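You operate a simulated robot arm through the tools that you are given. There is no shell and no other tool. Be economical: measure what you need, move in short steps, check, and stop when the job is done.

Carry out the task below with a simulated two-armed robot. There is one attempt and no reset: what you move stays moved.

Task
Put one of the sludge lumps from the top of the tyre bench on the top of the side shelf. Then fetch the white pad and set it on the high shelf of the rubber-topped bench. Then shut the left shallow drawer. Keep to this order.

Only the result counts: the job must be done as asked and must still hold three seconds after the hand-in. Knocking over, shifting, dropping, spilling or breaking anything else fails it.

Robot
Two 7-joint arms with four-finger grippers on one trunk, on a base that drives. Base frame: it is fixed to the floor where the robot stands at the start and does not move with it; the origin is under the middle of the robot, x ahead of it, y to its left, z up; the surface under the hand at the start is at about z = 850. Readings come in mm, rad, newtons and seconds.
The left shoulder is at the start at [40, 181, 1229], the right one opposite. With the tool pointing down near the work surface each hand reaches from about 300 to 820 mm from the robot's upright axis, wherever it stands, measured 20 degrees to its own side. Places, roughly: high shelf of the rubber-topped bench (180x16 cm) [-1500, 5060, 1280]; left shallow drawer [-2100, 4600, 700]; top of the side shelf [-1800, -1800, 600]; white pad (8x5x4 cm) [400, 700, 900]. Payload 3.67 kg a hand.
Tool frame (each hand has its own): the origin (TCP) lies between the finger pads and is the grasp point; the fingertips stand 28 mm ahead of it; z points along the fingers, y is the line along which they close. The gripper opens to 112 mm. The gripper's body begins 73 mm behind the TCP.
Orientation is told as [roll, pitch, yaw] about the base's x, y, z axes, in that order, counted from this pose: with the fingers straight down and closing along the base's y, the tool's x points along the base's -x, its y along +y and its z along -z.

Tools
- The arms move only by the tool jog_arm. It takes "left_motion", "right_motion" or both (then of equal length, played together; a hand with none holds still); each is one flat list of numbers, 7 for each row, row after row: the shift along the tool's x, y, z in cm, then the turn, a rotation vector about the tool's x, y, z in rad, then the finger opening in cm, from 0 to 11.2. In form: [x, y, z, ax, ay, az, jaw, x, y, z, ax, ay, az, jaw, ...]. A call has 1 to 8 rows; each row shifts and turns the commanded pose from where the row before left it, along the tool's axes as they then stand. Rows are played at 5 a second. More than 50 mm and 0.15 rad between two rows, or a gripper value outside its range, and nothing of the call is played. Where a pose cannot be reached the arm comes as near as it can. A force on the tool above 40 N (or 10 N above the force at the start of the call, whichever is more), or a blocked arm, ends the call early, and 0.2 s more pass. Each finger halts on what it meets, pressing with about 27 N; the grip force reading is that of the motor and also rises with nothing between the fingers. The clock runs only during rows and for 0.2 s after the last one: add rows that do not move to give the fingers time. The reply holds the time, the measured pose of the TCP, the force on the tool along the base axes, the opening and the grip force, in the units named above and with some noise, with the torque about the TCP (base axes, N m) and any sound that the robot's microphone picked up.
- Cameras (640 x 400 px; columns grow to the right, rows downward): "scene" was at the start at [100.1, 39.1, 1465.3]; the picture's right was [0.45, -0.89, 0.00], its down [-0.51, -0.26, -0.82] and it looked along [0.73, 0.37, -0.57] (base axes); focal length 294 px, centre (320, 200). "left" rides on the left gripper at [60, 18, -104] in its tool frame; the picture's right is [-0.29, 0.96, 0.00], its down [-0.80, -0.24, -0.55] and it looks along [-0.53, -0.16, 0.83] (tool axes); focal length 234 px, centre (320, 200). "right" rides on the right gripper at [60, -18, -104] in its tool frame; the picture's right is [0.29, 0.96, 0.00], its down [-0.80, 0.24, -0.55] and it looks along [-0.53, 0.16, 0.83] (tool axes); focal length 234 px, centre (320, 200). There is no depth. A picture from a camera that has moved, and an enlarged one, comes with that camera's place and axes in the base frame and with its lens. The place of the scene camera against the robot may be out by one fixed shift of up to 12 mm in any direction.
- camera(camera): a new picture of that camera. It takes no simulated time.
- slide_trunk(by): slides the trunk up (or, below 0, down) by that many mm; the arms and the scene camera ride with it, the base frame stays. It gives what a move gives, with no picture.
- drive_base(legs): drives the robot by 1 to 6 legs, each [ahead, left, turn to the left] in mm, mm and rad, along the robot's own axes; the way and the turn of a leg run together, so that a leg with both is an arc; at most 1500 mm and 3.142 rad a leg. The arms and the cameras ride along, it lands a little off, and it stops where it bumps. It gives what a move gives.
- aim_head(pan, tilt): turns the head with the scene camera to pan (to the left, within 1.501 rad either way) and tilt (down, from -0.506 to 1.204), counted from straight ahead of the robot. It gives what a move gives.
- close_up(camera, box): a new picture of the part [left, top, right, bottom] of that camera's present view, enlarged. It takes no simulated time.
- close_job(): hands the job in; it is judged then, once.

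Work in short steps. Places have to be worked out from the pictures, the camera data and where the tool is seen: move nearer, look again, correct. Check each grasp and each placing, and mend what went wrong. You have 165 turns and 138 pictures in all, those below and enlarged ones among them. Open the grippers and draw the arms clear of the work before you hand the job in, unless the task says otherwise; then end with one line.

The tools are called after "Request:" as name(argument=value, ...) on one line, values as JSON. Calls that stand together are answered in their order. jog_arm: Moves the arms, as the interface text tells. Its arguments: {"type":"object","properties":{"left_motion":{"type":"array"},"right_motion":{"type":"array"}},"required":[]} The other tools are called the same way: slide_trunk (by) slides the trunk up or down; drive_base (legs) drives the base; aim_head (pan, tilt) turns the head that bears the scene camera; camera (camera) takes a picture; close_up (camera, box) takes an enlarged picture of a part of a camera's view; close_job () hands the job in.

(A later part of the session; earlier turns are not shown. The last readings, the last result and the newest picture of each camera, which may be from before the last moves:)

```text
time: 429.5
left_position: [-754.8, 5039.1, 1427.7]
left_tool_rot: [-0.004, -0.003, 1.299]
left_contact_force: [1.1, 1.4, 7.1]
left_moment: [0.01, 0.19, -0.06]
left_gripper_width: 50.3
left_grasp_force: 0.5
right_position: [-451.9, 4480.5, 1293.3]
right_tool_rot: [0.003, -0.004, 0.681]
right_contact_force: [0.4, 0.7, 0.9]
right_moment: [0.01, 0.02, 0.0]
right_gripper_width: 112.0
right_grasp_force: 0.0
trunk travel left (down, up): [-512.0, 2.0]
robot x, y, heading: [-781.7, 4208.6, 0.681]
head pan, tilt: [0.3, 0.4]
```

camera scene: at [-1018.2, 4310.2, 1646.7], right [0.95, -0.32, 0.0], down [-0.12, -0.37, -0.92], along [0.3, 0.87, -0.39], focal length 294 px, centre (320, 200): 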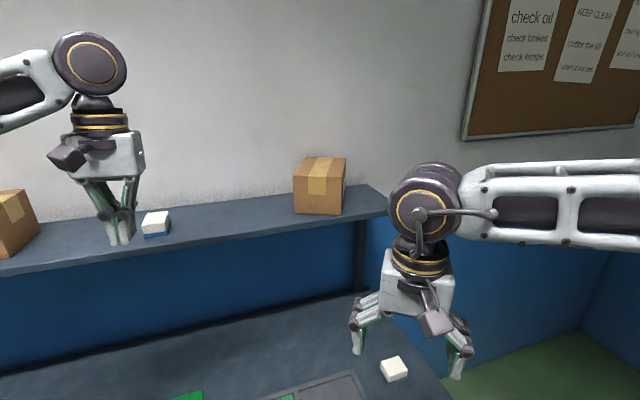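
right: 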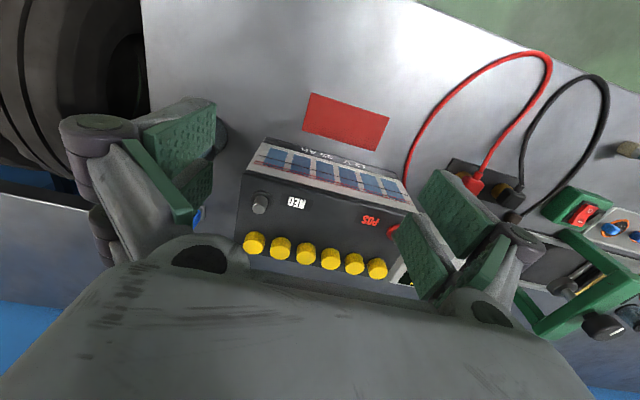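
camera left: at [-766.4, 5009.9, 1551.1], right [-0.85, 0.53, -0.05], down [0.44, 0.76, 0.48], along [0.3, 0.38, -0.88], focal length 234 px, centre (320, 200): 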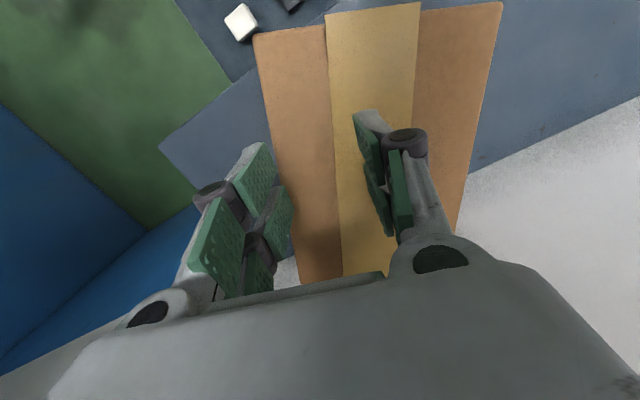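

Contact at 7 N. Press a little more and test a first drag step (24 mm, −0.11 rad).

Request:
jog_arm(left_motion=[0, 0, 0.35, 0, 0, 0, 5, 0.26, 1.16, 0, 0, 0, 0.056, 5, 0.26, 1.16, 0, 0, 0, 0.056, 5])

Request:
close_up(camera="scene", box=[0, 100, 400, 350])

```text
time: 430.3
left_position: [-776.7, 5037.8, 1426.0]
left_tool_rot: [-0.004, -0.006, 1.187]
left_contact_force: [11.6, -0.7, 35.4]
left_moment: [-0.74, -1.05, 0.38]
left_gripper_width: 54.1
left_grasp_force: 8.5
right_position: [-449.4, 4476.7, 1293.6]
right_tool_rot: [0.005, -0.004, 0.681]
right_contact_force: [0.0, -0.4, -1.1]
right_moment: [-0.04, -0.01, -0.02]
right_gripper_width: 112.1
right_grasp_force: 0.1
trunk travel left (down, up): [-512.0, 2.0]
robot x, y, heading: [-784.9, 4207.9, 0.677]
head pan, tilt: [0.3, 0.4]
```

```text
1.60 times, centred on (200, 225) of scene
camera zoom: at [-711.4, 4293.6, 1647.0], right [0.83, -0.56, 0.0], down [-0.22, -0.32, -0.92], along [0.51, 0.76, -0.39], focal length 471 px, centre (512, 160)
```

zoom: 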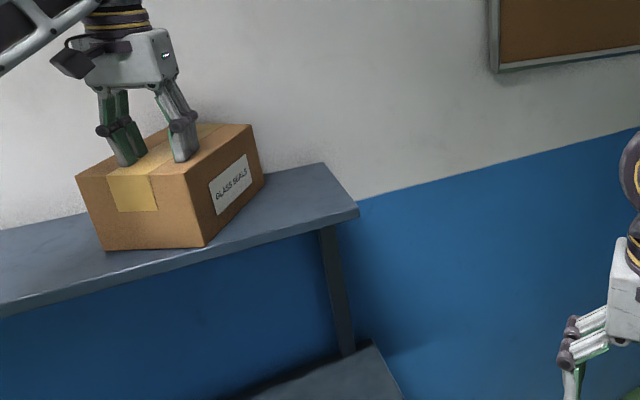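

The box follows the hand (no slip); pressing force 35 N is a bit high, so ease by 1.5 mm and continue half of the way in small steps.

Request:
jog_arm(left_motion=[0.42, 1.275, -0.15, 0, 0, 0.0628, 5, 0.5, 1.247, 0, 0, 0, 0.0628, 5, 0.577, 1.213, 0, 0, 0, 0.0628, 5, 0.651, 1.175, 0, 0, 0, 0.0628, 5, 0.724, 1.131, 0, 0, 0, 0.0628, 5, 0.793, 1.082, 0, 0, 0, 0.0628, 5, 0.859, 1.031, 0, 0, 0, 0.0628, 5, 0.924, 0.976, 0, 0, 0, 0.0628, 5])

Request:
close_up(camera="scene", box=[0, 100, 400, 350])

```text
time: 432.1
left_position: [-885.4, 5043.5, 1425.2]
left_tool_rot: [0.002, -0.009, 0.686]
left_contact_force: [10.6, 0.2, 33.9]
left_moment: [-0.63, -0.45, 0.48]
left_gripper_width: 52.4
left_grasp_force: 6.9
right_position: [-449.2, 4475.9, 1293.6]
right_tool_rot: [0.006, -0.002, 0.681]
right_contact_force: [0.6, 0.4, -1.1]
right_moment: [0.03, -0.01, -0.02]
right_gripper_width: 112.1
right_grasp_force: 0.1
trunk travel left (down, up): [-512.0, 2.0]
robot x, y, heading: [-784.5, 4209.0, 0.672]
head pan, tilt: [0.3, 0.4]
```

```text
1.60 times, centred on (200, 225) of scene
camera zoom: at [-711.0, 4293.5, 1646.9], right [0.83, -0.56, 0.0], down [-0.22, -0.32, -0.92], along [0.51, 0.77, -0.39], focal length 471 px, centre (512, 160)
```

zoom: 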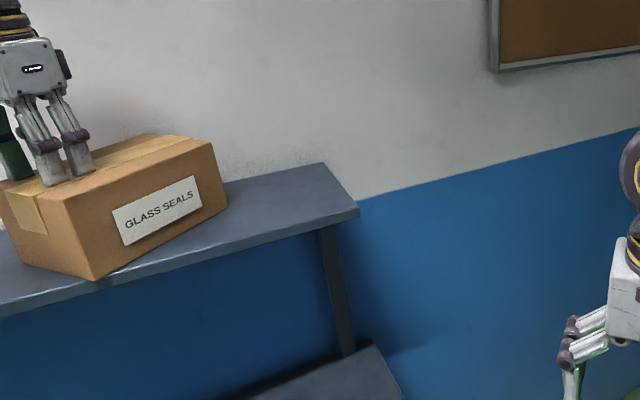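

Works well. Drag the remaining way.

Request:
jog_arm(left_motion=[0.959, 0.921, 0, 0, 0, 0.0628, 5, 1.014, 0.86, 0, 0, 0, 0.0628, 5, 1.066, 0.793, 0, 0, 0, 0.0628, 5, 1.114, 0.726, 0, 0, 0, 0.0628, 5, 1.157, 0.654, 0, 0, 0, 0.0628, 5, 1.197, 0.58, 0, 0, 0, 0.0628, 5, 1.231, 0.504, 0, 0, 0, 0.0628, 5, 1.259, 0.426, 0, 0, 0, 0.0628, 5])

Request:
aim_head(pan=1.0, tilt=0.4)

Request:
camera(camera="scene")

Request:
camera(camera="left")

```text
time: 433.9
left_position: [-983.9, 5075.0, 1425.6]
left_tool_rot: [-0.002, -0.002, 0.185]
left_contact_force: [-0.3, 0.5, -0.1]
left_moment: [0.04, -0.02, -0.02]
left_gripper_width: 49.9
left_grasp_force: 0.1
left hand out of reach, approached as far as the arm can: row 4, 5, 6, 7
right_position: [-453.2, 4481.8, 1293.5]
right_tool_rot: [0.001, -0.003, 0.681]
right_contact_force: [0.7, -0.1, 0.2]
right_moment: [0.02, 0.0, 0.01]
right_gripper_width: 111.8
right_grasp_force: 0.0
trunk travel left (down, up): [-512.0, 2.0]
robot x, y, heading: [-782.3, 4211.0, 0.678]
head pan, tilt: [0.3, 0.4]
```

```text
time: 435.0
left_position: [-981.8, 5074.0, 1428.2]
left_tool_rot: [0.0, -0.003, 0.184]
left_contact_force: [-0.1, -0.5, -0.2]
left_moment: [0.0, 0.02, 0.05]
left_gripper_width: 49.8
left_grasp_force: 0.1
right_position: [-451.7, 4481.3, 1292.3]
right_tool_rot: [0.002, -0.004, 0.679]
right_contact_force: [0.8, 0.0, 0.5]
right_moment: [0.01, 0.02, 0.02]
right_gripper_width: 111.9
right_grasp_force: 0.0
trunk travel left (down, up): [-512.0, 2.0]
robot x, y, heading: [-778.6, 4206.3, 0.68]
head pan, tilt: [1.0, 0.4]
```

```text
21 pictures are left
camera scene: at [-775.0, 4314.2, 1646.6], right [0.99, 0.11, 0.0], down [0.04, -0.39, -0.92], along [-0.1, 0.92, -0.39], focal length 294 px, centre (320, 200)
```

scene: 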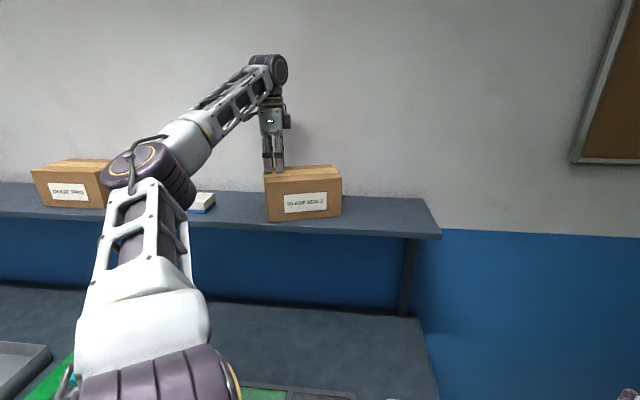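

```text
20 pictures are left
camera left: at [-1045.2, 5081.5, 1531.9], right [0.11, 0.99, 0.0], down [0.83, -0.09, 0.56], along [0.55, -0.06, -0.83], focal length 234 px, centre (320, 200)
```

left: 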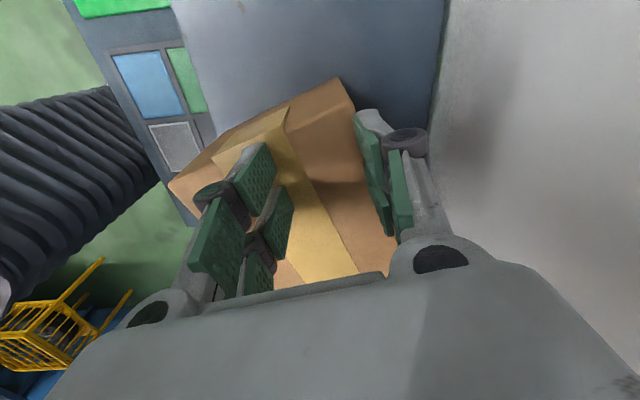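

The arm reached its limit midway; box is now at C1≈(−981, 4974), still turned ~21°. Raise the hand carefully, shift the base ~100 mm left, then finish.

Request:
jog_arm(left_motion=[0, -0.2, -0.3, 0, 0, 0, 5, 0, -0.4, -0.5, 0, 0, 0, 5, 0, -0.8, -0.8, 0, 0, 0, 5, 0, -1.2, -1, 0, 0, 0, 5, 0, -1.5, -1, 0, 0, 0, 5, 0, -2, -1, 0, 0, 0, 5])

Request:
drive_base(legs=[[-77, 69, 0]])

```text
time: 436.4
left_position: [-951.5, 5067.5, 1461.1]
left_tool_rot: [-0.001, -0.006, 0.186]
left_contact_force: [0.8, -0.7, 0.3]
left_moment: [-0.02, 0.0, 0.01]
left_gripper_width: 50.0
left_grasp_force: 0.1
left hand out of reach, approached as far as the arm can: row 1, 2, 3, 4, 5, 6
right_position: [-450.0, 4481.5, 1291.5]
right_tool_rot: [0.002, -0.003, 0.681]
right_contact_force: [0.0, 0.0, 0.6]
right_moment: [0.0, 0.03, -0.06]
right_gripper_width: 111.9
right_grasp_force: 0.2
trunk travel left (down, up): [-512.0, 2.0]
robot x, y, heading: [-783.5, 4214.4, 0.676]
head pan, tilt: [1.0, 0.4]
```

```text
time: 437.6
left_position: [-1045.5, 5072.5, 1463.3]
left_tool_rot: [0.0, 0.0, 0.181]
left_contact_force: [0.8, 0.0, 0.5]
left_moment: [0.04, 0.08, -0.03]
left_gripper_width: 49.9
left_grasp_force: 0.0
right_position: [-548.1, 4484.4, 1290.0]
right_tool_rot: [0.004, 0.0, 0.677]
right_contact_force: [0.5, 0.3, -0.7]
right_moment: [-0.01, 0.05, 0.02]
right_gripper_width: 111.7
right_grasp_force: 0.0
trunk travel left (down, up): [-512.0, 2.0]
robot x, y, heading: [-883.6, 4214.8, 0.676]
head pan, tilt: [1.0, 0.4]
```

Unlock the stretched arm with tiny inward steps.

Request:
jog_arm(left_motion=[0.02, -0.1, 0, 0, 0, 0, 5, 0.04, -0.2, 0, 0, 0, 0, 5, 0.05, -0.3, 0, 0, 0, 0, 5, 0.1, -0.4, 0, 0, 0, 0, 5, 0.1, -0.5, 0, 0, 0, 0, 5, 0.1, -0.7, 0, 0, 0, 0, 5, 0.2, -0.9, 0, 0, 0, 0, 5, 0.2, -1.2, 0, 0, 0, 0, 5])

```text
time: 439.4
left_position: [-1034.6, 5064.8, 1454.1]
left_tool_rot: [0.001, -0.003, 0.181]
left_contact_force: [-0.5, -0.3, -0.4]
left_moment: [-0.01, 0.03, 0.01]
left_gripper_width: 50.2
left_grasp_force: 0.1
left hand out of reach, approached as far as the arm can: row 3, 4, 5, 6, 7, 8
right_position: [-549.8, 4485.4, 1291.9]
right_tool_rot: [0.004, -0.002, 0.677]
right_contact_force: [-0.2, -0.7, 0.4]
right_moment: [0.01, 0.01, 0.01]
right_gripper_width: 112.0
right_grasp_force: 0.0
trunk travel left (down, up): [-512.0, 2.0]
robot x, y, heading: [-882.9, 4214.3, 0.674]
head pan, tilt: [1.0, 0.4]
```

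Repeat what worked before: push up against the limit, then small inward steps.

Request:
jog_arm(left_motion=[0, 0, -4, 0, 0, 0, 5, 0, 0, -4, 0, 0, 0, 5, 0, 0, 0, 0, 0, 0, 5])

Request:
jog_arm(left_motion=[0.02, -0.1, 0, 0, 0, 0, 5, 0.04, -0.2, 0, 0, 0, 0, 5, 0.05, -0.3, 0, 0, 0, 0, 5, 0.1, -0.5, 0, 0, 0, 0, 5, 0.15, -0.8, 0, 0, 0, 0, 5, 0.2, -1.2, 0, 0, 0, 0, 5, 0.2, -1.5, 0, 0, 0, 0, 5, 0.3, -2, 0, 0, 0, 0, 5])

```text
time: 440.1
left_position: [-1027.7, 5084.0, 1521.4]
left_tool_rot: [0.005, -0.006, 0.18]
left_contact_force: [-0.2, -0.4, -0.7]
left_moment: [0.01, 0.0, -0.02]
left_gripper_width: 50.0
left_grasp_force: 0.2
left hand out of reach, approached as far as the arm can: row 1, 2
right_position: [-553.3, 4485.4, 1292.5]
right_tool_rot: [-0.001, -0.004, 0.679]
right_contact_force: [-0.1, 0.2, 0.1]
right_moment: [-0.04, -0.03, -0.01]
right_gripper_width: 112.0
right_grasp_force: 0.0
trunk travel left (down, up): [-512.0, 2.0]
robot x, y, heading: [-886.6, 4214.0, 0.673]
head pan, tilt: [1.0, 0.4]
```

```text
time: 441.9
left_position: [-1009.5, 5068.3, 1510.8]
left_tool_rot: [0.004, -0.004, 0.179]
left_contact_force: [0.8, 0.5, 0.2]
left_moment: [0.01, 0.0, -0.01]
left_gripper_width: 49.9
left_grasp_force: 0.1
left hand out of reach, approached as far as the arm can: row 2, 3, 4, 5, 6, 7, 8
right_position: [-552.2, 4485.3, 1293.1]
right_tool_rot: [0.002, -0.003, 0.677]
right_contact_force: [-0.3, 0.7, -0.2]
right_moment: [0.02, -0.04, 0.0]
right_gripper_width: 111.7
right_grasp_force: 0.0
trunk travel left (down, up): [-512.0, 2.0]
robot x, y, heading: [-883.2, 4217.0, 0.673]
head pan, tilt: [1.0, 0.4]
```

The limit seems tied to the wrist yaw; turn the wrist back to yaw≈1.3, where moving in and out worked.

Request:
jog_arm(left_motion=[0, 0, 0, 0, 0, -0.14, 5, 0, 0, 0, 0, 0, -0.14, 5, 0, 0, 0, 0, 0, -0.14, 5, 0, 0, 0, 0, 0, -0.14, 5, 0, 0, 0, 0, 0, -0.14, 5, 0, 0, 0, 0, 0, -0.14, 5, 0, 0, 0, 0, 0, -0.14, 5, 0, 0, 0, 0, 0, -0.14, 5])

Request:
jog_arm(left_motion=[0.2, 0, 0, 0, 0, 0, 5, 0.5, 0, 0, 0, 0, 0, 5, 1, 0, 0, 0, 0, 0, 5, 1, 0, 0, 0, 0, 0, 5])

```text
time: 443.8
left_position: [-1010.9, 5068.0, 1511.9]
left_tool_rot: [-0.004, -0.006, 1.304]
left_contact_force: [0.1, 0.1, 0.2]
left_moment: [0.01, 0.01, -0.01]
left_gripper_width: 50.0
left_grasp_force: 0.1
right_position: [-551.1, 4484.5, 1291.6]
right_tool_rot: [0.003, -0.004, 0.678]
right_contact_force: [-0.5, 0.6, -0.4]
right_moment: [0.02, 0.03, 0.0]
right_gripper_width: 111.8
right_grasp_force: 0.1
trunk travel left (down, up): [-512.0, 2.0]
robot x, y, heading: [-882.2, 4215.3, 0.677]
head pan, tilt: [1.0, 0.4]
```

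```text
time: 444.8
left_position: [-1007.2, 5064.0, 1502.6]
left_tool_rot: [-0.004, -0.006, 1.3]
left_contact_force: [-0.3, -0.1, 0.5]
left_moment: [0.02, -0.01, -0.02]
left_gripper_width: 49.9
left_grasp_force: 0.1
left hand out of reach, approached as far as the arm can: row 1, 2, 3, 4
right_position: [-551.5, 4485.0, 1291.6]
right_tool_rot: [0.002, -0.004, 0.677]
right_contact_force: [0.5, -0.4, -0.8]
right_moment: [0.02, 0.01, -0.01]
right_gripper_width: 112.0
right_grasp_force: 0.2
trunk travel left (down, up): [-512.0, 2.0]
robot x, y, heading: [-883.8, 4214.0, 0.675]
head pan, tilt: [1.0, 0.4]
```

Back the whole robot off 300 mm from the bench so the arm can be freed in open space, and repeat the sequence that worked.

Request:
drive_base(legs=[[-187, -234, 0]])

Request:
jog_arm(left_motion=[0, 0, 4, 0, 0, 0, 5, 0, 0, 4, 0, 0, 0, 5, 0, 0, 4, 0, 0, 0, 5, 0, 0, -4, 0, 0, 0, 5, 0, 0, -4, 0, 0, 0, 5, 0, 0, -4, 0, 0, 0, 5, 0, 0, -4, 0, 0, 0, 5, 0, 0, 0, 0, 0, 0, 5])

Request:
jog_arm(left_motion=[0.1, 0, 0, 0, 0, 0, 5, 0.2, 0, 0, 0, 0, 0, 5, 0.3, 0, 0, 0, 0, 0, 5, 0.5, 0, 0, 0, 0, 0, 5, 0.8, 0, 0, 0, 0, 0, 5, 1.2, 0, 0, 0, 0, 0, 5, 1.5, 0, 0, 0, 0, 0, 5, 2, 0, 0, 0, 0, 0, 5])

```text
time: 446.8
left_position: [-1018.2, 4762.7, 1500.6]
left_tool_rot: [-0.002, -0.001, 1.313]
left_contact_force: [0.0, -0.1, 0.2]
left_moment: [0.0, 0.02, 0.03]
left_gripper_width: 49.7
left_grasp_force: 0.1
right_position: [-554.9, 4190.5, 1292.4]
right_tool_rot: [-0.001, -0.002, 0.69]
right_contact_force: [0.2, -1.0, -0.3]
right_moment: [-0.04, 0.0, 0.01]
right_gripper_width: 111.9
right_grasp_force: 0.0
trunk travel left (down, up): [-512.0, 2.0]
robot x, y, heading: [-885.6, 3915.8, 0.687]
head pan, tilt: [1.0, 0.4]
```

```text
time: 448.6
left_position: [-1006.4, 4768.5, 1529.4]
left_tool_rot: [-0.005, -0.01, 1.312]
left_contact_force: [-0.4, -0.7, -0.6]
left_moment: [-0.03, 0.03, 0.02]
left_gripper_width: 49.9
left_grasp_force: 0.0
left hand out of reach, approached as far as the arm can: row 7
right_position: [-554.9, 4189.3, 1291.9]
right_tool_rot: [0.0, -0.002, 0.688]
right_contact_force: [0.0, 0.6, -0.4]
right_moment: [0.01, -0.03, -0.01]
right_gripper_width: 112.0
right_grasp_force: 0.1
trunk travel left (down, up): [-512.0, 2.0]
robot x, y, heading: [-884.1, 3915.0, 0.691]
head pan, tilt: [1.0, 0.4]
```

```text
time: 450.4
left_position: [-997.4, 4748.6, 1507.3]
left_tool_rot: [-0.004, -0.006, 1.312]
left_contact_force: [0.7, 0.6, -0.7]
left_moment: [-0.03, 0.02, -0.01]
left_gripper_width: 50.1
left_grasp_force: 0.1
left hand out of reach, approached as far as the arm can: row 2, 4, 5, 6, 7, 8
right_position: [-554.2, 4188.0, 1291.4]
right_tool_rot: [0.001, -0.002, 0.69]
right_contact_force: [0.5, -0.4, 0.4]
right_moment: [0.01, 0.01, -0.02]
right_gripper_width: 112.1
right_grasp_force: 0.0
trunk travel left (down, up): [-512.0, 2.0]
robot x, y, heading: [-883.5, 3914.3, 0.684]
head pan, tilt: [1.0, 0.4]
```

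The down/up rows were mostly reachable, so the limit is height: lower first, then retract.

Request:
jog_arm(left_motion=[0, 0, 4, 0, 0, 0, 5, 0, 0, 4, 0, 0, 0, 5, 0, 0, 3, 0, 0, 0, 5, 1, 0, 0, 0, 0, 0, 5, 2, 0, 0, 0, 0, 0, 5, 2, 0, 0, 0, 0, 0, 5, 2, 0, 0, 0, 0, 0, 5])

```text
time: 452.0
left_position: [-985.1, 4717.5, 1391.9]
left_tool_rot: [-0.004, -0.005, 1.312]
left_contact_force: [-0.6, 0.0, 0.4]
left_moment: [0.0, 0.01, 0.01]
left_gripper_width: 50.0
left_grasp_force: 0.0
left hand out of reach, approached as far as the arm can: row 5, 6, 7
right_position: [-554.5, 4189.2, 1291.5]
right_tool_rot: [0.002, 0.0, 0.689]
right_contact_force: [0.2, -1.1, -0.1]
right_moment: [-0.04, -0.02, 0.0]
right_gripper_width: 112.0
right_grasp_force: 0.1
trunk travel left (down, up): [-512.0, 2.0]
robot x, y, heading: [-885.5, 3915.2, 0.686]
head pan, tilt: [1.0, 0.4]
```

Now raise to z≈1455 with a slight outward move, and bring the base back to the bench for the final drag.

Request:
jog_arm(left_motion=[-2, 0, -1, 0, 0, 0, 5, -2, 0, -2, 0, 0, 0, 5, 0, 0, -2, 0, 0, 0, 5, 0, 0, -1.5, 0, 0, 0, 5])

Request:
drive_base(legs=[[165, 238, 0]])

Request:
camera(camera="left")

```text
time: 453.0
left_position: [-977.4, 4753.4, 1456.5]
left_tool_rot: [-0.003, -0.005, 1.312]
left_contact_force: [1.2, -0.9, -0.3]
left_moment: [0.02, 0.02, 0.01]
left_gripper_width: 50.1
left_grasp_force: 0.2
right_position: [-555.6, 4185.8, 1292.9]
right_tool_rot: [0.001, -0.002, 0.688]
right_contact_force: [-0.9, 0.3, 0.4]
right_moment: [0.02, 0.0, 0.01]
right_gripper_width: 112.2
right_grasp_force: 0.1
trunk travel left (down, up): [-512.0, 2.0]
robot x, y, heading: [-884.1, 3912.3, 0.689]
head pan, tilt: [1.0, 0.4]
```

```text
time: 455.0
left_position: [-998.1, 5040.6, 1458.4]
left_tool_rot: [-0.002, -0.006, 1.312]
left_contact_force: [-0.5, 1.1, 0.3]
left_moment: [0.0, 0.01, 0.03]
left_gripper_width: 49.7
left_grasp_force: 0.0
right_position: [-576.4, 4473.7, 1293.0]
right_tool_rot: [0.005, -0.004, 0.69]
right_contact_force: [0.5, 0.0, -0.5]
right_moment: [0.04, 0.01, 0.0]
right_gripper_width: 112.0
right_grasp_force: 0.2
trunk travel left (down, up): [-512.0, 2.0]
robot x, y, heading: [-906.4, 4207.9, 0.684]
head pan, tilt: [1.0, 0.4]
```

```text
19 pictures are left
camera left: at [-1031.4, 4986.9, 1561.7], right [-0.85, 0.52, 0.0], down [0.43, 0.71, 0.56], along [0.29, 0.48, -0.83], focal length 234 px, centre (320, 200)
```

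left: 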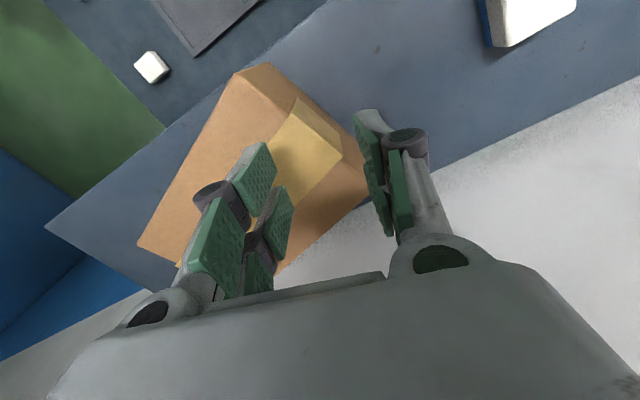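

Box: C1≈(−978, 4974), rotated ≈20°. Move to press point (−940, 5030) and touch down.

Request:
jog_arm(left_motion=[-0.23, -2.94, 0, 0, 0, 0, 5, -0.23, -2.94, 0, 0, 0, 0, 5, 0, 0, 1.4, 0, 0, 0, 5, 0, 0, 1.3, 0, 0, 0, 5, 0, 0, 0.4, 0, 0, 0, 5, 0, 0, 0.3, 0, 0, 0, 5])

```text
time: 456.4
left_position: [-938.9, 5030.5, 1426.3]
left_tool_rot: [-0.005, -0.008, 1.311]
left_contact_force: [1.7, 5.9, 16.4]
left_moment: [-0.05, 0.36, -0.1]
left_gripper_width: 50.7
left_grasp_force: 0.6
right_position: [-576.0, 4475.8, 1292.8]
right_tool_rot: [0.001, -0.004, 0.691]
right_contact_force: [0.0, -0.5, 0.5]
right_moment: [-0.01, 0.0, 0.0]
right_gripper_width: 112.3
right_grasp_force: 0.0
trunk travel left (down, up): [-512.0, 2.0]
robot x, y, heading: [-906.5, 4206.2, 0.689]
head pan, tilt: [1.0, 0.4]
```

Good contact (16 N). Drag the final (−52, +17) mm with −0.36 rad.

Request:
jog_arm(left_motion=[-0.043, 0.909, 0.1, 0, 0, 0.0597, 5, 0.011, 0.909, 0, 0, 0, 0.0597, 5, 0.066, 0.907, 0, 0, 0, 0.0597, 5, 0.119, 0.902, 0, 0, 0, 0.0597, 5, 0.174, 0.893, 0, 0, 0, 0.0597, 5, 0.227, 0.881, 0, 0, 0, 0.0597, 5])

Request:
jog_arm(left_motion=[0, 0, -1, 0, 0, 0, 5, 0, 0, -2, 0, 0, 0, 5])

Request:
camera(camera="left")

```text
time: 457.8
left_position: [-989.4, 5044.3, 1425.6]
left_tool_rot: [0.002, -0.01, 0.953]
left_contact_force: [9.4, 0.2, 30.5]
left_moment: [-0.91, -0.55, 0.19]
left_gripper_width: 52.3
left_grasp_force: 7.2
right_position: [-574.6, 4473.1, 1292.9]
right_tool_rot: [0.004, -0.005, 0.689]
right_contact_force: [0.6, 0.5, 0.6]
right_moment: [-0.02, 0.0, -0.03]
right_gripper_width: 111.8
right_grasp_force: 0.1
trunk travel left (down, up): [-512.0, 2.0]
robot x, y, heading: [-904.1, 4204.5, 0.683]
head pan, tilt: [1.0, 0.4]
```

```text
time: 458.4
left_position: [-993.8, 5046.9, 1451.5]
left_tool_rot: [0.001, -0.003, 0.954]
left_contact_force: [-0.1, -0.1, 0.3]
left_moment: [0.01, -0.01, -0.01]
left_gripper_width: 50.3
left_grasp_force: 0.1
right_position: [-577.2, 4477.3, 1293.2]
right_tool_rot: [0.003, -0.002, 0.689]
right_contact_force: [-0.2, -1.0, 0.3]
right_moment: [0.02, 0.01, 0.0]
right_gripper_width: 112.0
right_grasp_force: 0.0
trunk travel left (down, up): [-512.0, 2.0]
robot x, y, heading: [-904.0, 4205.0, 0.683]
head pan, tilt: [1.0, 0.4]
```

```text
18 pictures are left
camera left: at [-1043.5, 5008.8, 1555.8], right [-0.62, 0.79, 0.0], down [0.65, 0.51, 0.56], along [0.44, 0.34, -0.83], focal length 234 px, centre (320, 200)
```

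left: 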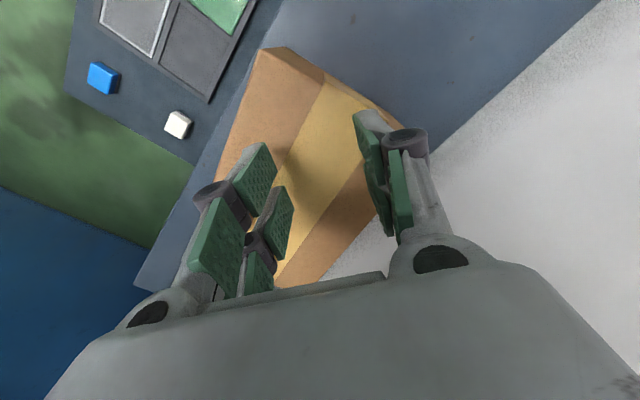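

Box C1 now ≈(−1020, 4984), rotated ~7°; some slip. One more corrective drag (with slip allowance).

Request:
jog_arm(left_motion=[0.04, -2.97, 0, 0, 0, 0, 5, 0, 0, 1.5, 0, 0, 0, 5, 0, 0, 1, 0, 0, 0, 5, 0, 0, 0.4, 0, 0, 0, 5])

Request:
jog_arm(left_motion=[-0.077, 0.973, 0.1, 0, 0, 0.0425, 5, -0.034, 0.976, 0, 0, 0, 0.0425, 5, 0.007, 0.977, 0, 0, 0, 0.0425, 5, 0.05, 0.975, 0, 0, 0, 0.0425, 5])

Request:
jog_arm(left_motion=[0, 0, -1, 0, 0, 0, 5, 0, 0, -2, 0, 0, 0, 5])

Request:
camera(camera="left")

```text
time: 459.4
left_position: [-969.0, 5028.8, 1427.2]
left_tool_rot: [0.0, -0.013, 0.953]
left_contact_force: [-0.8, 6.5, 20.8]
left_moment: [0.1, 0.48, -0.15]
left_gripper_width: 51.4
left_grasp_force: 1.0
right_position: [-575.8, 4475.4, 1292.1]
right_tool_rot: [0.002, -0.004, 0.689]
right_contact_force: [0.5, -0.3, 0.3]
right_moment: [0.03, -0.02, -0.01]
right_gripper_width: 112.1
right_grasp_force: 0.1
trunk travel left (down, up): [-512.0, 2.0]
robot x, y, heading: [-908.3, 4202.0, 0.683]
head pan, tilt: [1.0, 0.4]
```

```text
time: 460.4
left_position: [-997.3, 5053.2, 1426.4]
left_tool_rot: [0.002, -0.006, 0.782]
left_contact_force: [3.4, -6.1, 10.3]
left_moment: [0.2, 0.2, -0.06]
left_gripper_width: 51.5
left_grasp_force: 12.7
right_position: [-574.4, 4473.9, 1292.6]
right_tool_rot: [0.004, -0.002, 0.689]
right_contact_force: [-0.1, -0.4, 0.5]
right_moment: [-0.01, 0.04, 0.02]
right_gripper_width: 112.0
right_grasp_force: 0.0
trunk travel left (down, up): [-512.0, 2.0]
robot x, y, heading: [-907.3, 4201.5, 0.69]
head pan, tilt: [1.0, 0.4]
```

```text
time: 461.0
left_position: [-999.5, 5054.9, 1450.1]
left_tool_rot: [0.001, -0.004, 0.786]
left_contact_force: [-0.1, -0.3, 1.5]
left_moment: [0.03, -0.03, -0.03]
left_gripper_width: 49.8
left_grasp_force: 0.0
right_position: [-576.6, 4474.8, 1291.6]
right_tool_rot: [0.001, -0.003, 0.69]
right_contact_force: [-0.7, -0.5, 0.2]
right_moment: [0.01, -0.03, 0.02]
right_gripper_width: 111.9
right_grasp_force: 0.1
trunk travel left (down, up): [-512.0, 2.0]
robot x, y, heading: [-905.2, 4201.5, 0.687]
head pan, tilt: [1.0, 0.4]
```

```text
17 pictures are left
camera left: at [-1055.9, 5025.9, 1554.5], right [-0.47, 0.88, 0.0], down [0.73, 0.39, 0.56], along [0.49, 0.27, -0.83], focal length 234 px, centre (320, 200)
```

left: 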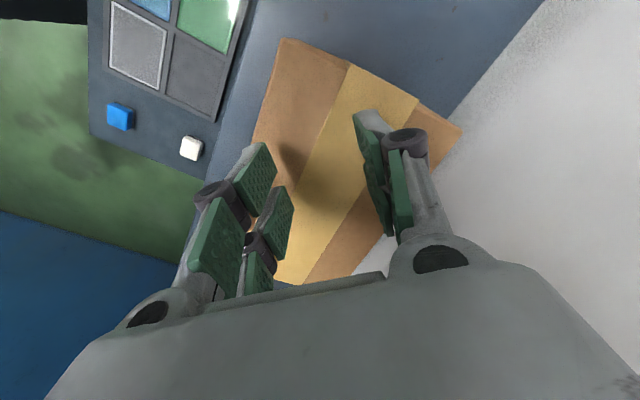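

Box corner is back at ≈(−1048, 5008) (target −1046, 5008) with ~5° residual. Good. Now back the base off so the hand leaves the shelf, and view the result.

Request:
drive_base(legs=[[-254, -310, 0]])

Request:
camera(camera="scene")

```text
time: 463.5
left_position: [-991.9, 4659.8, 1448.5]
left_tool_rot: [-0.003, -0.003, 0.784]
left_contact_force: [-0.2, -0.5, -0.2]
left_moment: [-0.01, -0.01, -0.01]
left_gripper_width: 49.7
left_grasp_force: 0.1
right_position: [-568.7, 4081.1, 1291.6]
right_tool_rot: [0.0, -0.001, 0.689]
right_contact_force: [0.3, 0.4, -0.7]
right_moment: [-0.01, -0.01, -0.01]
right_gripper_width: 112.1
right_grasp_force: 0.1
trunk travel left (down, up): [-512.0, 2.0]
robot x, y, heading: [-896.6, 3806.9, 0.685]
head pan, tilt: [1.0, 0.4]
```

```text
16 pictures are left
camera scene: at [-891.9, 3912.6, 1646.4], right [0.99, 0.12, 0.0], down [0.04, -0.39, -0.92], along [-0.11, 0.91, -0.39], focal length 294 px, centre (320, 200)
```

scene: 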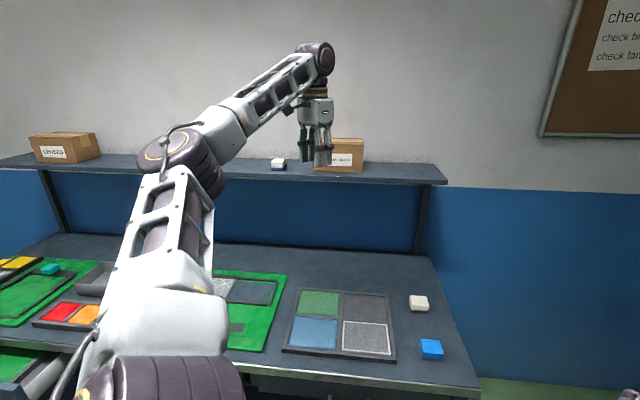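

Now the drawer. First look left to see the drawer and the free floor in front of it (the green vehicle is near).

Request:
aim_head(pan=1.5, tilt=0.5)

Request:
camera(camera="scene")

```text
time: 464.4
left_position: [-992.3, 4657.6, 1450.8]
left_tool_rot: [-0.001, -0.004, 0.782]
left_contact_force: [-0.2, -1.1, -0.2]
left_moment: [0.05, -0.02, 0.02]
left_gripper_width: 50.0
left_grasp_force: 0.0
right_position: [-569.1, 4080.0, 1292.7]
right_tool_rot: [0.002, -0.003, 0.689]
right_contact_force: [0.4, -0.3, -0.1]
right_moment: [0.0, -0.02, 0.0]
right_gripper_width: 112.0
right_grasp_force: 0.0
trunk travel left (down, up): [-512.0, 2.0]
robot x, y, heading: [-900.3, 3804.6, 0.683]
head pan, tilt: [1.499, 0.499]
```

```text
15 pictures are left
camera scene: at [-933.4, 3891.3, 1637.6], right [0.82, 0.58, 0.0], down [0.28, -0.39, -0.88], along [-0.51, 0.72, -0.48], focal length 294 px, centre (320, 200)
```

scene: 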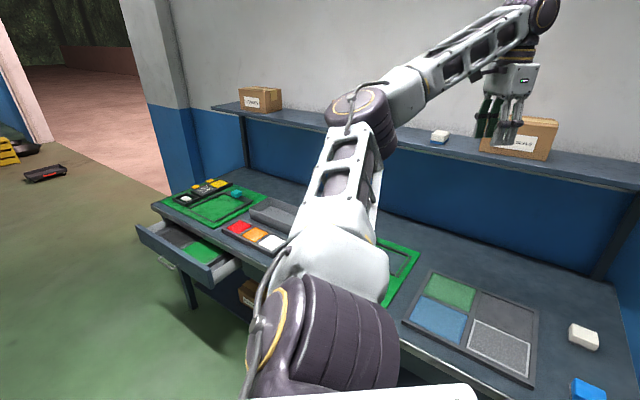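

The drawer front is at about x −2400…−1850, y≈4390, z≈736–820; floor ahead of it is free. First bring the left arm from its far-out pose to a normal one: down, then toward the middle.

Request:
jog_arm(left_motion=[0, 0, 4, 0, 0, 0, 3, 0, 0, 4, 0, 0, 0, 1, 0, -1, 2, 0, 0, 0, 0, 0, -3, 0, 0, 0, 0, 0, 0, -4.5, 0, 0, 0, 0, 0, 0, -4.5, 0, 0, 0, 0, 0, 0, -4.5, 0, 0, 0, 0, 0, 0, -4.5, 0, 0, 0, 0, 0])

Request:
jog_arm(left_motion=[0, -4.5, 0, 0, 0, 0, 0, 0, -4.5, 0, 0, 0, 0, 0, 0, -4.5, 0, 0, 0, 0, 0, 0, -4.5, 0, 0, 0, 0, 0, 0, -4.5, 0, 0, 0, 0, 0, 0, -4.5, 0, 0, 0, 0.1, 0])

```text
time: 466.2
left_position: [-833.0, 4505.0, 1350.9]
left_tool_rot: [0.001, -0.005, 0.787]
left_contact_force: [-0.1, -0.1, -0.2]
left_moment: [0.02, -0.04, -0.03]
left_gripper_width: 0.0
left_grasp_force: 27.2
right_position: [-568.5, 4077.5, 1292.8]
right_tool_rot: [0.001, -0.004, 0.692]
right_contact_force: [0.4, -0.5, 0.3]
right_moment: [0.04, 0.0, -0.04]
right_gripper_width: 111.8
right_grasp_force: 0.1
trunk travel left (down, up): [-512.0, 2.0]
robot x, y, heading: [-901.6, 3806.9, 0.684]
head pan, tilt: [1.499, 0.499]
```

```text
time: 467.6
left_position: [-643.5, 4312.5, 1353.7]
left_tool_rot: [0.0, -0.004, 0.684]
left_contact_force: [-0.4, -0.5, 0.3]
left_moment: [0.0, 0.03, 0.02]
left_gripper_width: 0.0
left_grasp_force: 27.1
right_position: [-567.3, 4077.9, 1291.2]
right_tool_rot: [0.003, -0.001, 0.688]
right_contact_force: [0.1, -0.2, 0.0]
right_moment: [0.0, 0.0, -0.02]
right_gripper_width: 111.9
right_grasp_force: 0.0
trunk travel left (down, up): [-512.0, 2.0]
robot x, y, heading: [-898.8, 3802.5, 0.684]
head pan, tilt: [1.499, 0.499]
```

Turn to face the bench, strafe to the drawer with the hand kept short of it, lower the trunk, and tilt the tool tips forward a bit.

Request:
drive_base(legs=[[0, 0, 0.887], [-100, 960, 0]])

Request:
slide_trunk(by=-250)

Request:
aim_head(pan=0.35, tilt=0.7)

Request:
camera(camera="scene")

```text
time: 475.3
left_position: [-2093.2, 4240.2, 1353.0]
left_tool_rot: [0.001, -0.006, 1.554]
left_contact_force: [0.0, 0.5, -0.1]
left_moment: [-0.02, -0.03, 0.0]
left_gripper_width: 0.2
left_grasp_force: 26.6
right_position: [-1863.7, 4147.6, 1292.2]
right_tool_rot: [0.0, -0.004, 1.558]
right_contact_force: [0.2, 0.7, -0.5]
right_moment: [0.0, -0.01, 0.01]
right_gripper_width: 112.0
right_grasp_force: 0.1
trunk travel left (down, up): [-512.0, 2.0]
robot x, y, heading: [-1867.4, 3719.3, 1.56]
head pan, tilt: [1.499, 0.499]
```

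```text
time: 477.9
left_position: [-2094.2, 4240.3, 1103.7]
left_tool_rot: [-0.001, -0.006, 1.553]
left_contact_force: [-0.6, 0.6, -0.6]
left_moment: [0.0, -0.01, -0.03]
left_gripper_width: 0.2
left_grasp_force: 27.0
right_position: [-1864.4, 4146.5, 1042.8]
right_tool_rot: [0.002, -0.003, 1.558]
right_contact_force: [-0.2, 0.4, 0.3]
right_moment: [-0.01, -0.01, 0.0]
right_gripper_width: 112.0
right_grasp_force: 0.1
trunk travel left (down, up): [-262.0, 252.0]
robot x, y, heading: [-1872.3, 3718.8, 1.563]
head pan, tilt: [1.499, 0.499]
```

```text
time: 479.2
left_position: [-2094.0, 4240.4, 1102.8]
left_tool_rot: [0.001, -0.005, 1.553]
left_contact_force: [0.1, 0.0, 0.9]
left_moment: [-0.03, 0.04, -0.01]
left_gripper_width: 0.0
left_grasp_force: 26.7
right_position: [-1865.2, 4148.0, 1043.5]
right_tool_rot: [0.002, -0.004, 1.56]
right_contact_force: [-0.1, -0.2, 0.1]
right_moment: [0.0, -0.01, -0.03]
right_gripper_width: 112.3
right_grasp_force: 0.1
trunk travel left (down, up): [-262.0, 252.0]
robot x, y, heading: [-1870.3, 3719.7, 1.556]
head pan, tilt: [0.351, 0.7]
```

```text
14 pictures are left
camera scene: at [-1895.3, 3819.3, 1370.5], right [0.94, 0.33, 0.0], down [0.21, -0.61, -0.76], along [-0.25, 0.72, -0.64], focal length 294 px, centre (320, 200)
```

scene: 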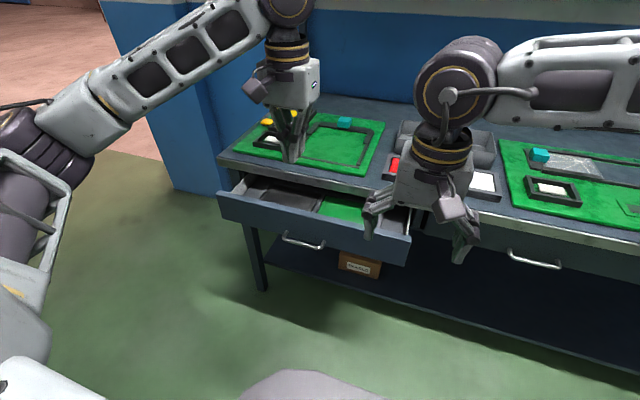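

Panel: y≈4395, z≈690–800, handle around x −2123. I'll push beside the handle at x≈−2000: strafe right 90 mm, lower the hand to z≈765 and tilt tips forward.

Request:
drive_base(legs=[[0, -92, 0.012]])

Request:
jog_arm(left_motion=[0, 0, 4.8, 0, 0, 0, 0, 0, 0, 4.8, 0, 0, 0, 0, 0, 0, 4.8, 0, 0, 0, 0, 0, 0, 4.8, 0, 0, 0, 0, 0, 0, 4.8, 0, 0, 0, 0, 0, 0, 4.8, 0, 0, 0, 0, 0, 0, 4.8, 0, 0, 0, 0, 0, 0, 0, 0, -0.15, 0, 0])

Request:
jog_arm(left_motion=[0, 0, 0, 0, -0.15, 0, 0, 0, 0, 0, 0, 0, 0, 0])

Request:
camera(camera="scene")

```text
time: 480.4
left_position: [-2007.3, 4237.1, 1103.5]
left_tool_rot: [0.001, -0.006, 1.566]
left_contact_force: [-0.2, 0.0, 0.5]
left_moment: [0.0, 0.06, -0.03]
left_gripper_width: 0.0
left_grasp_force: 26.5
right_position: [-1778.3, 4147.2, 1043.1]
right_tool_rot: [0.0, -0.004, 1.57]
right_contact_force: [0.9, 0.7, 0.9]
right_moment: [-0.02, 0.03, 0.02]
right_gripper_width: 112.2
right_grasp_force: 0.1
trunk travel left (down, up): [-262.0, 252.0]
robot x, y, heading: [-1774.6, 3719.0, 1.567]
head pan, tilt: [0.351, 0.7]
```

```text
time: 482.2
left_position: [-2007.1, 4237.2, 765.5]
left_tool_rot: [0.0, -0.159, 1.566]
left_contact_force: [-0.4, 0.0, 0.4]
left_moment: [0.01, 0.0, 0.01]
left_gripper_width: 0.3
left_grasp_force: 27.1
right_position: [-1778.6, 4146.1, 1043.9]
right_tool_rot: [0.003, -0.004, 1.571]
right_contact_force: [-0.4, -0.2, 0.7]
right_moment: [0.06, 0.02, 0.01]
right_gripper_width: 112.0
right_grasp_force: 0.0
trunk travel left (down, up): [-262.0, 252.0]
robot x, y, heading: [-1778.2, 3721.7, 1.571]
head pan, tilt: [0.351, 0.7]
```

```text
time: 482.8
left_position: [-2008.4, 4239.5, 766.4]
left_tool_rot: [-0.002, -0.305, 1.566]
left_contact_force: [0.7, -0.4, 0.2]
left_moment: [-0.04, -0.01, 0.0]
left_gripper_width: 0.0
left_grasp_force: 26.9
right_position: [-1778.5, 4146.7, 1042.1]
right_tool_rot: [0.003, -0.004, 1.571]
right_contact_force: [-0.1, 0.7, -0.3]
right_moment: [-0.02, -0.01, 0.0]
right_gripper_width: 111.8
right_grasp_force: 0.1
trunk travel left (down, up): [-262.0, 252.0]
robot x, y, heading: [-1778.2, 3715.7, 1.572]
head pan, tilt: [0.351, 0.7]
```

```text
13 pictures are left
camera scene: at [-1804.3, 3819.0, 1370.5], right [0.94, 0.34, 0.0], down [0.22, -0.61, -0.76], along [-0.26, 0.72, -0.64], focal length 294 px, centre (320, 200)
```

scene: 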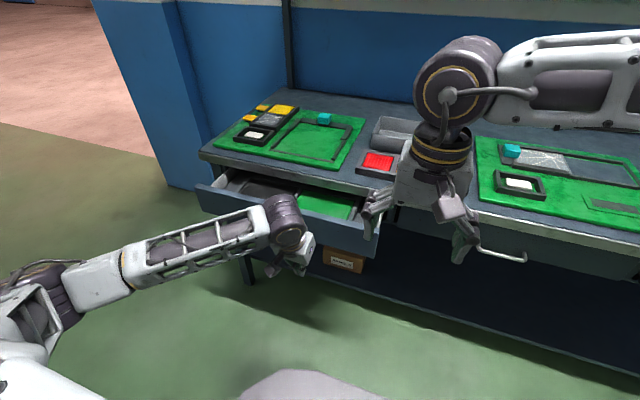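

Drive 120 mm ahead to bring the fingers near the panel, then push with the arm in moderate rows.

Request:
drive_base(legs=[[120, 0, 0]])

Request:
jog_arm(left_motion=[-1.43, 0, 0.44, 0, 0, 0, 0, -1.43, 0, 0.44, 0, 0, 0, 0, -1.43, 0, 0.44, 0, 0, 0, 0, -1.43, 0, 0.44, 0, 0, 0, 0, -1.43, 0, 0.44, 0, 0, 0, 0, -1.43, 0, 0.44, 0, 0, 0, 0])

Request:
camera(camera="scene")

```text
time: 484.0
left_position: [-2004.3, 4361.1, 767.2]
left_tool_rot: [0.001, -0.304, 1.562]
left_contact_force: [1.7, -0.1, -0.4]
left_moment: [-0.05, 0.0, 0.0]
left_gripper_width: 0.0
left_grasp_force: 27.3
right_position: [-1776.4, 4268.7, 1043.1]
right_tool_rot: [0.002, -0.003, 1.567]
right_contact_force: [0.1, 0.3, -0.5]
right_moment: [0.0, 0.0, 0.0]
right_gripper_width: 111.7
right_grasp_force: 0.2
trunk travel left (down, up): [-262.0, 252.0]
robot x, y, heading: [-1778.9, 3843.3, 1.562]
head pan, tilt: [0.351, 0.7]
```

```text
time: 485.4
left_position: [-2004.3, 4452.2, 765.9]
left_tool_rot: [0.001, -0.305, 1.561]
left_contact_force: [-0.2, 0.2, 0.4]
left_moment: [0.01, -0.02, -0.02]
left_gripper_width: 0.1
left_grasp_force: 36.0
right_position: [-1777.4, 4268.4, 1042.2]
right_tool_rot: [0.002, -0.002, 1.568]
right_contact_force: [-0.7, -0.5, 0.4]
right_moment: [-0.03, 0.0, 0.0]
right_gripper_width: 112.3
right_grasp_force: 0.1
trunk travel left (down, up): [-262.0, 252.0]
robot x, y, heading: [-1777.3, 3840.4, 1.567]
head pan, tilt: [0.351, 0.7]
```

```text
12 pictures are left
camera scene: at [-1803.5, 3940.2, 1370.5], right [0.94, 0.34, 0.0], down [0.22, -0.61, -0.76], along [-0.26, 0.72, -0.64], focal length 294 px, centre (320, 200)
```

scene: 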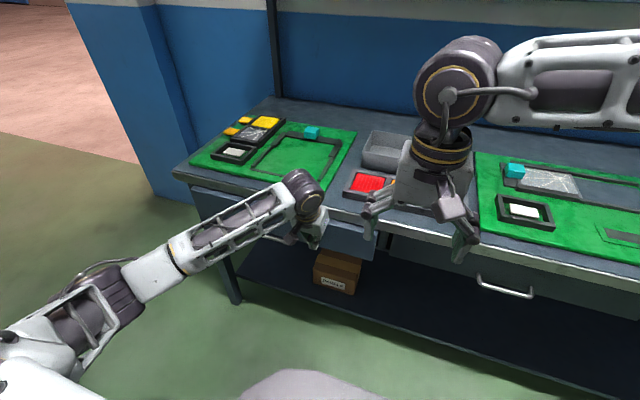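

The drawer has nearly gone in. Continue pushing in 1 cm rows until it stops.

Request:
jog_arm(left_motion=[-0.955, 0, 0.295, 0, 0, 0, 0, -0.955, 0, 0.295, 0, 0, 0, 0, -0.955, 0, 0.295, 0, 0, 0, 0])

Request:
jog_arm(left_motion=[-0.955, 0, 0.295, 0, 0, 0, 0, -0.955, 0, 0.295, 0, 0, 0, 0])

Request:
close_up(camera="scene", box=[160, 130, 480, 330])

```text
time: 486.2
left_position: [-2005.0, 4479.8, 768.0]
left_tool_rot: [-0.001, -0.304, 1.563]
left_contact_force: [0.9, 0.3, -0.3]
left_moment: [0.01, 0.01, 0.01]
left_gripper_width: 0.0
left_grasp_force: 35.5
right_position: [-1776.3, 4270.0, 1042.9]
right_tool_rot: [0.001, -0.003, 1.567]
right_contact_force: [-0.1, 0.3, 0.2]
right_moment: [-0.03, 0.0, -0.01]
right_gripper_width: 112.1
right_grasp_force: 0.0
trunk travel left (down, up): [-262.0, 252.0]
robot x, y, heading: [-1778.5, 3838.5, 1.566]
head pan, tilt: [0.351, 0.7]
```

```text
time: 486.8
left_position: [-2004.6, 4489.8, 765.7]
left_tool_rot: [0.003, -0.294, 1.564]
left_contact_force: [-1.3, -27.7, 13.3]
left_moment: [1.14, 0.13, 0.39]
left_gripper_width: 0.1
left_grasp_force: 35.3
right_position: [-1778.0, 4267.7, 1042.9]
right_tool_rot: [0.001, -0.002, 1.568]
right_contact_force: [0.5, 0.5, -1.8]
right_moment: [-0.08, 0.01, 0.04]
right_gripper_width: 112.0
right_grasp_force: 0.0
trunk travel left (down, up): [-262.0, 252.0]
robot x, y, heading: [-1777.0, 3840.6, 1.569]
head pan, tilt: [0.351, 0.7]
stopped in row 2 (left hand): the force on the tool passed its limit at 41 N (the readings are from after the stop); the commanded pose is now the measured one
```

```text
2.00 times, centred on (320, 230) of scene
camera zoom: at [-1804.0, 3938.8, 1370.6], right [0.94, 0.34, 0.0], down [0.22, -0.61, -0.76], along [-0.26, 0.72, -0.64], focal length 589 px, centre (320, 140)
```

zoom: 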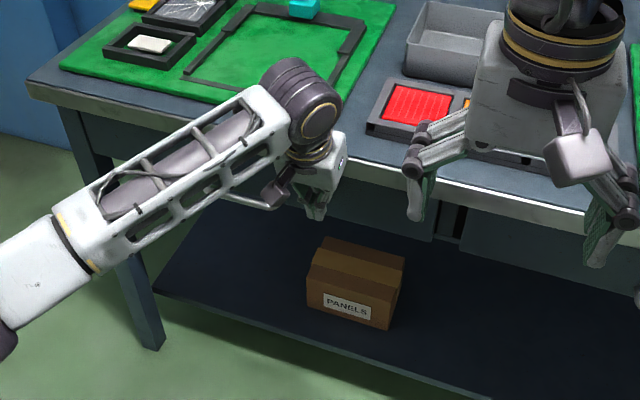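

A firm stop was felt. Pull the hand back and inspect the drawer.

Request:
jog_arm(left_motion=[0.955, 0, -0.295, 0, 0, 0, 0, 3.8, 0, -1.18, 0, 0, 0, 0, 4, 0, -1.24, 0, 0, 0, 0, 4, 0, -1.24, 0, 0, 0, 0])

Request:
drive_base(legs=[[-350, 0, 0]])

Request:
camera(camera="scene")

```text
time: 487.8
left_position: [-2002.7, 4358.1, 765.5]
left_tool_rot: [0.002, -0.299, 1.563]
left_contact_force: [-0.1, 0.8, 0.4]
left_moment: [0.01, 0.02, -0.03]
left_gripper_width: 0.0
left_grasp_force: 36.0
right_position: [-1776.6, 4266.3, 1042.4]
right_tool_rot: [0.002, -0.004, 1.568]
right_contact_force: [-0.2, 0.1, 0.0]
right_moment: [0.06, -0.02, 0.0]
right_gripper_width: 111.9
right_grasp_force: 0.1
trunk travel left (down, up): [-262.0, 252.0]
robot x, y, heading: [-1777.0, 3839.4, 1.569]
head pan, tilt: [0.351, 0.7]
```

```text
time: 490.1
left_position: [-2003.7, 4001.8, 765.7]
left_tool_rot: [0.001, -0.297, 1.561]
left_contact_force: [-0.4, -0.3, -0.2]
left_moment: [0.0, 0.01, 0.0]
left_gripper_width: 0.0
left_grasp_force: 35.8
right_position: [-1777.7, 3909.6, 1042.7]
right_tool_rot: [0.001, -0.004, 1.565]
right_contact_force: [-0.4, 0.3, 0.1]
right_moment: [0.03, 0.0, 0.02]
right_gripper_width: 111.9
right_grasp_force: 0.2
trunk travel left (down, up): [-262.0, 252.0]
robot x, y, heading: [-1779.4, 3482.3, 1.558]
head pan, tilt: [0.351, 0.7]
```

```text
10 pictures are left
camera scene: at [-1805.8, 3580.4, 1370.6], right [0.94, 0.34, 0.0], down [0.22, -0.61, -0.77], along [-0.26, 0.72, -0.64], focal length 294 px, centre (320, 200)
```

scene: 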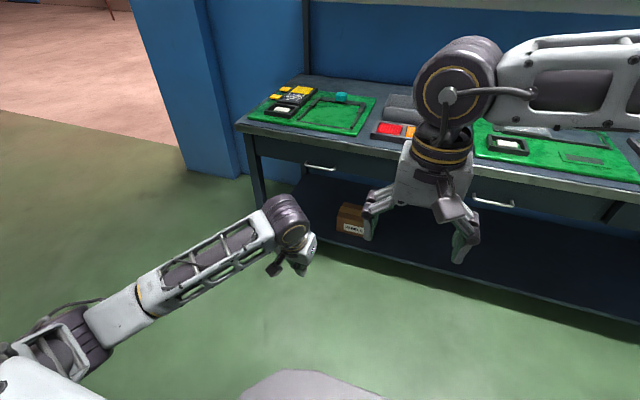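

Request:
close_up(camera="scene", box=[230, 100, 470, 250])

```text
2.67 times, centred on (350, 175) of scene
camera zoom: at [-1805.8, 3580.4, 1370.6], right [0.94, 0.34, 0.0], down [0.22, -0.61, -0.77], along [-0.26, 0.72, -0.64], focal length 785 px, centre (240, 267)
```

zoom: 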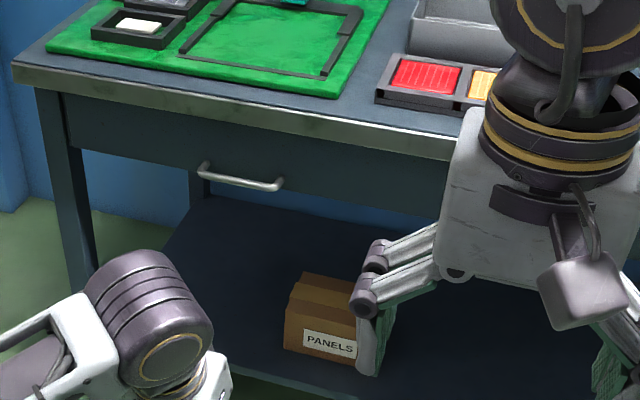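

The drawer is shut flush. Finally verify the restored box against the original view: drive to where I photographed the shelf originally and compare.

Request:
slide_trunk(by=188)

Request:
drive_base(legs=[[0, -1480, 0.012], [-1500, 0, 0], [-150, 0, 0]])

Request:
aim_head(pan=0.0, tilt=0.3)

Request:
camera(camera="scene")

```text
time: 492.2
left_position: [-2002.0, 4002.2, 953.7]
left_tool_rot: [0.002, -0.297, 1.559]
left_contact_force: [-0.2, -0.6, 0.1]
left_moment: [-0.03, -0.01, -0.01]
left_gripper_width: 0.0
left_grasp_force: 36.2
right_position: [-1778.2, 3910.5, 1232.2]
right_tool_rot: [0.002, -0.003, 1.566]
right_contact_force: [0.1, -0.8, 0.8]
right_moment: [-0.02, -0.01, -0.03]
right_gripper_width: 112.1
right_grasp_force: 0.1
trunk travel left (down, up): [-450.0, 64.0]
robot x, y, heading: [-1777.8, 3480.1, 1.559]
head pan, tilt: [0.351, 0.7]
```

```text
time: 507.9
left_position: [-539.6, 2346.3, 953.1]
left_tool_rot: [0.003, -0.296, 1.585]
left_contact_force: [0.2, 0.6, 0.0]
left_moment: [-0.01, 0.02, 0.02]
left_gripper_width: 0.0
left_grasp_force: 36.2
right_position: [-312.0, 2260.2, 1229.5]
right_tool_rot: [0.001, -0.001, 1.589]
right_contact_force: [0.7, 0.0, -0.2]
right_moment: [-0.04, 0.0, 0.02]
right_gripper_width: 111.7
right_grasp_force: 0.0
trunk travel left (down, up): [-450.0, 64.0]
robot x, y, heading: [-303.6, 1828.9, 1.59]
head pan, tilt: [0.351, 0.7]
```

```text
time: 508.7
left_position: [-539.8, 2345.4, 953.0]
left_tool_rot: [0.002, -0.298, 1.585]
left_contact_force: [-0.6, 0.9, -0.3]
left_moment: [-0.03, 0.02, -0.02]
left_gripper_width: 0.0
left_grasp_force: 35.8
right_position: [-312.1, 2258.5, 1231.1]
right_tool_rot: [0.003, -0.003, 1.588]
right_contact_force: [-0.2, -0.6, 0.7]
right_moment: [0.02, 0.0, 0.02]
right_gripper_width: 112.2
right_grasp_force: 0.1
trunk travel left (down, up): [-450.0, 64.0]
robot x, y, heading: [-304.9, 1829.2, 1.585]
head pan, tilt: [0.0, 0.3]
```

```text
8 pictures are left
camera scene: at [-303.9, 1942.8, 1594.8], right [1.0, 0.02, 0.0], down [0.01, -0.3, -0.96], along [-0.02, 0.95, -0.3], focal length 294 px, centre (320, 200)
```

scene: 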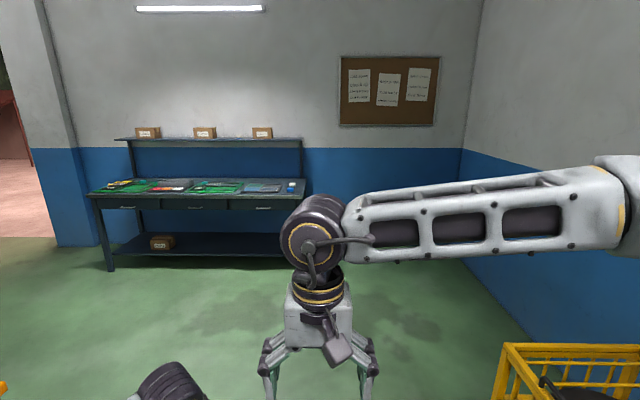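

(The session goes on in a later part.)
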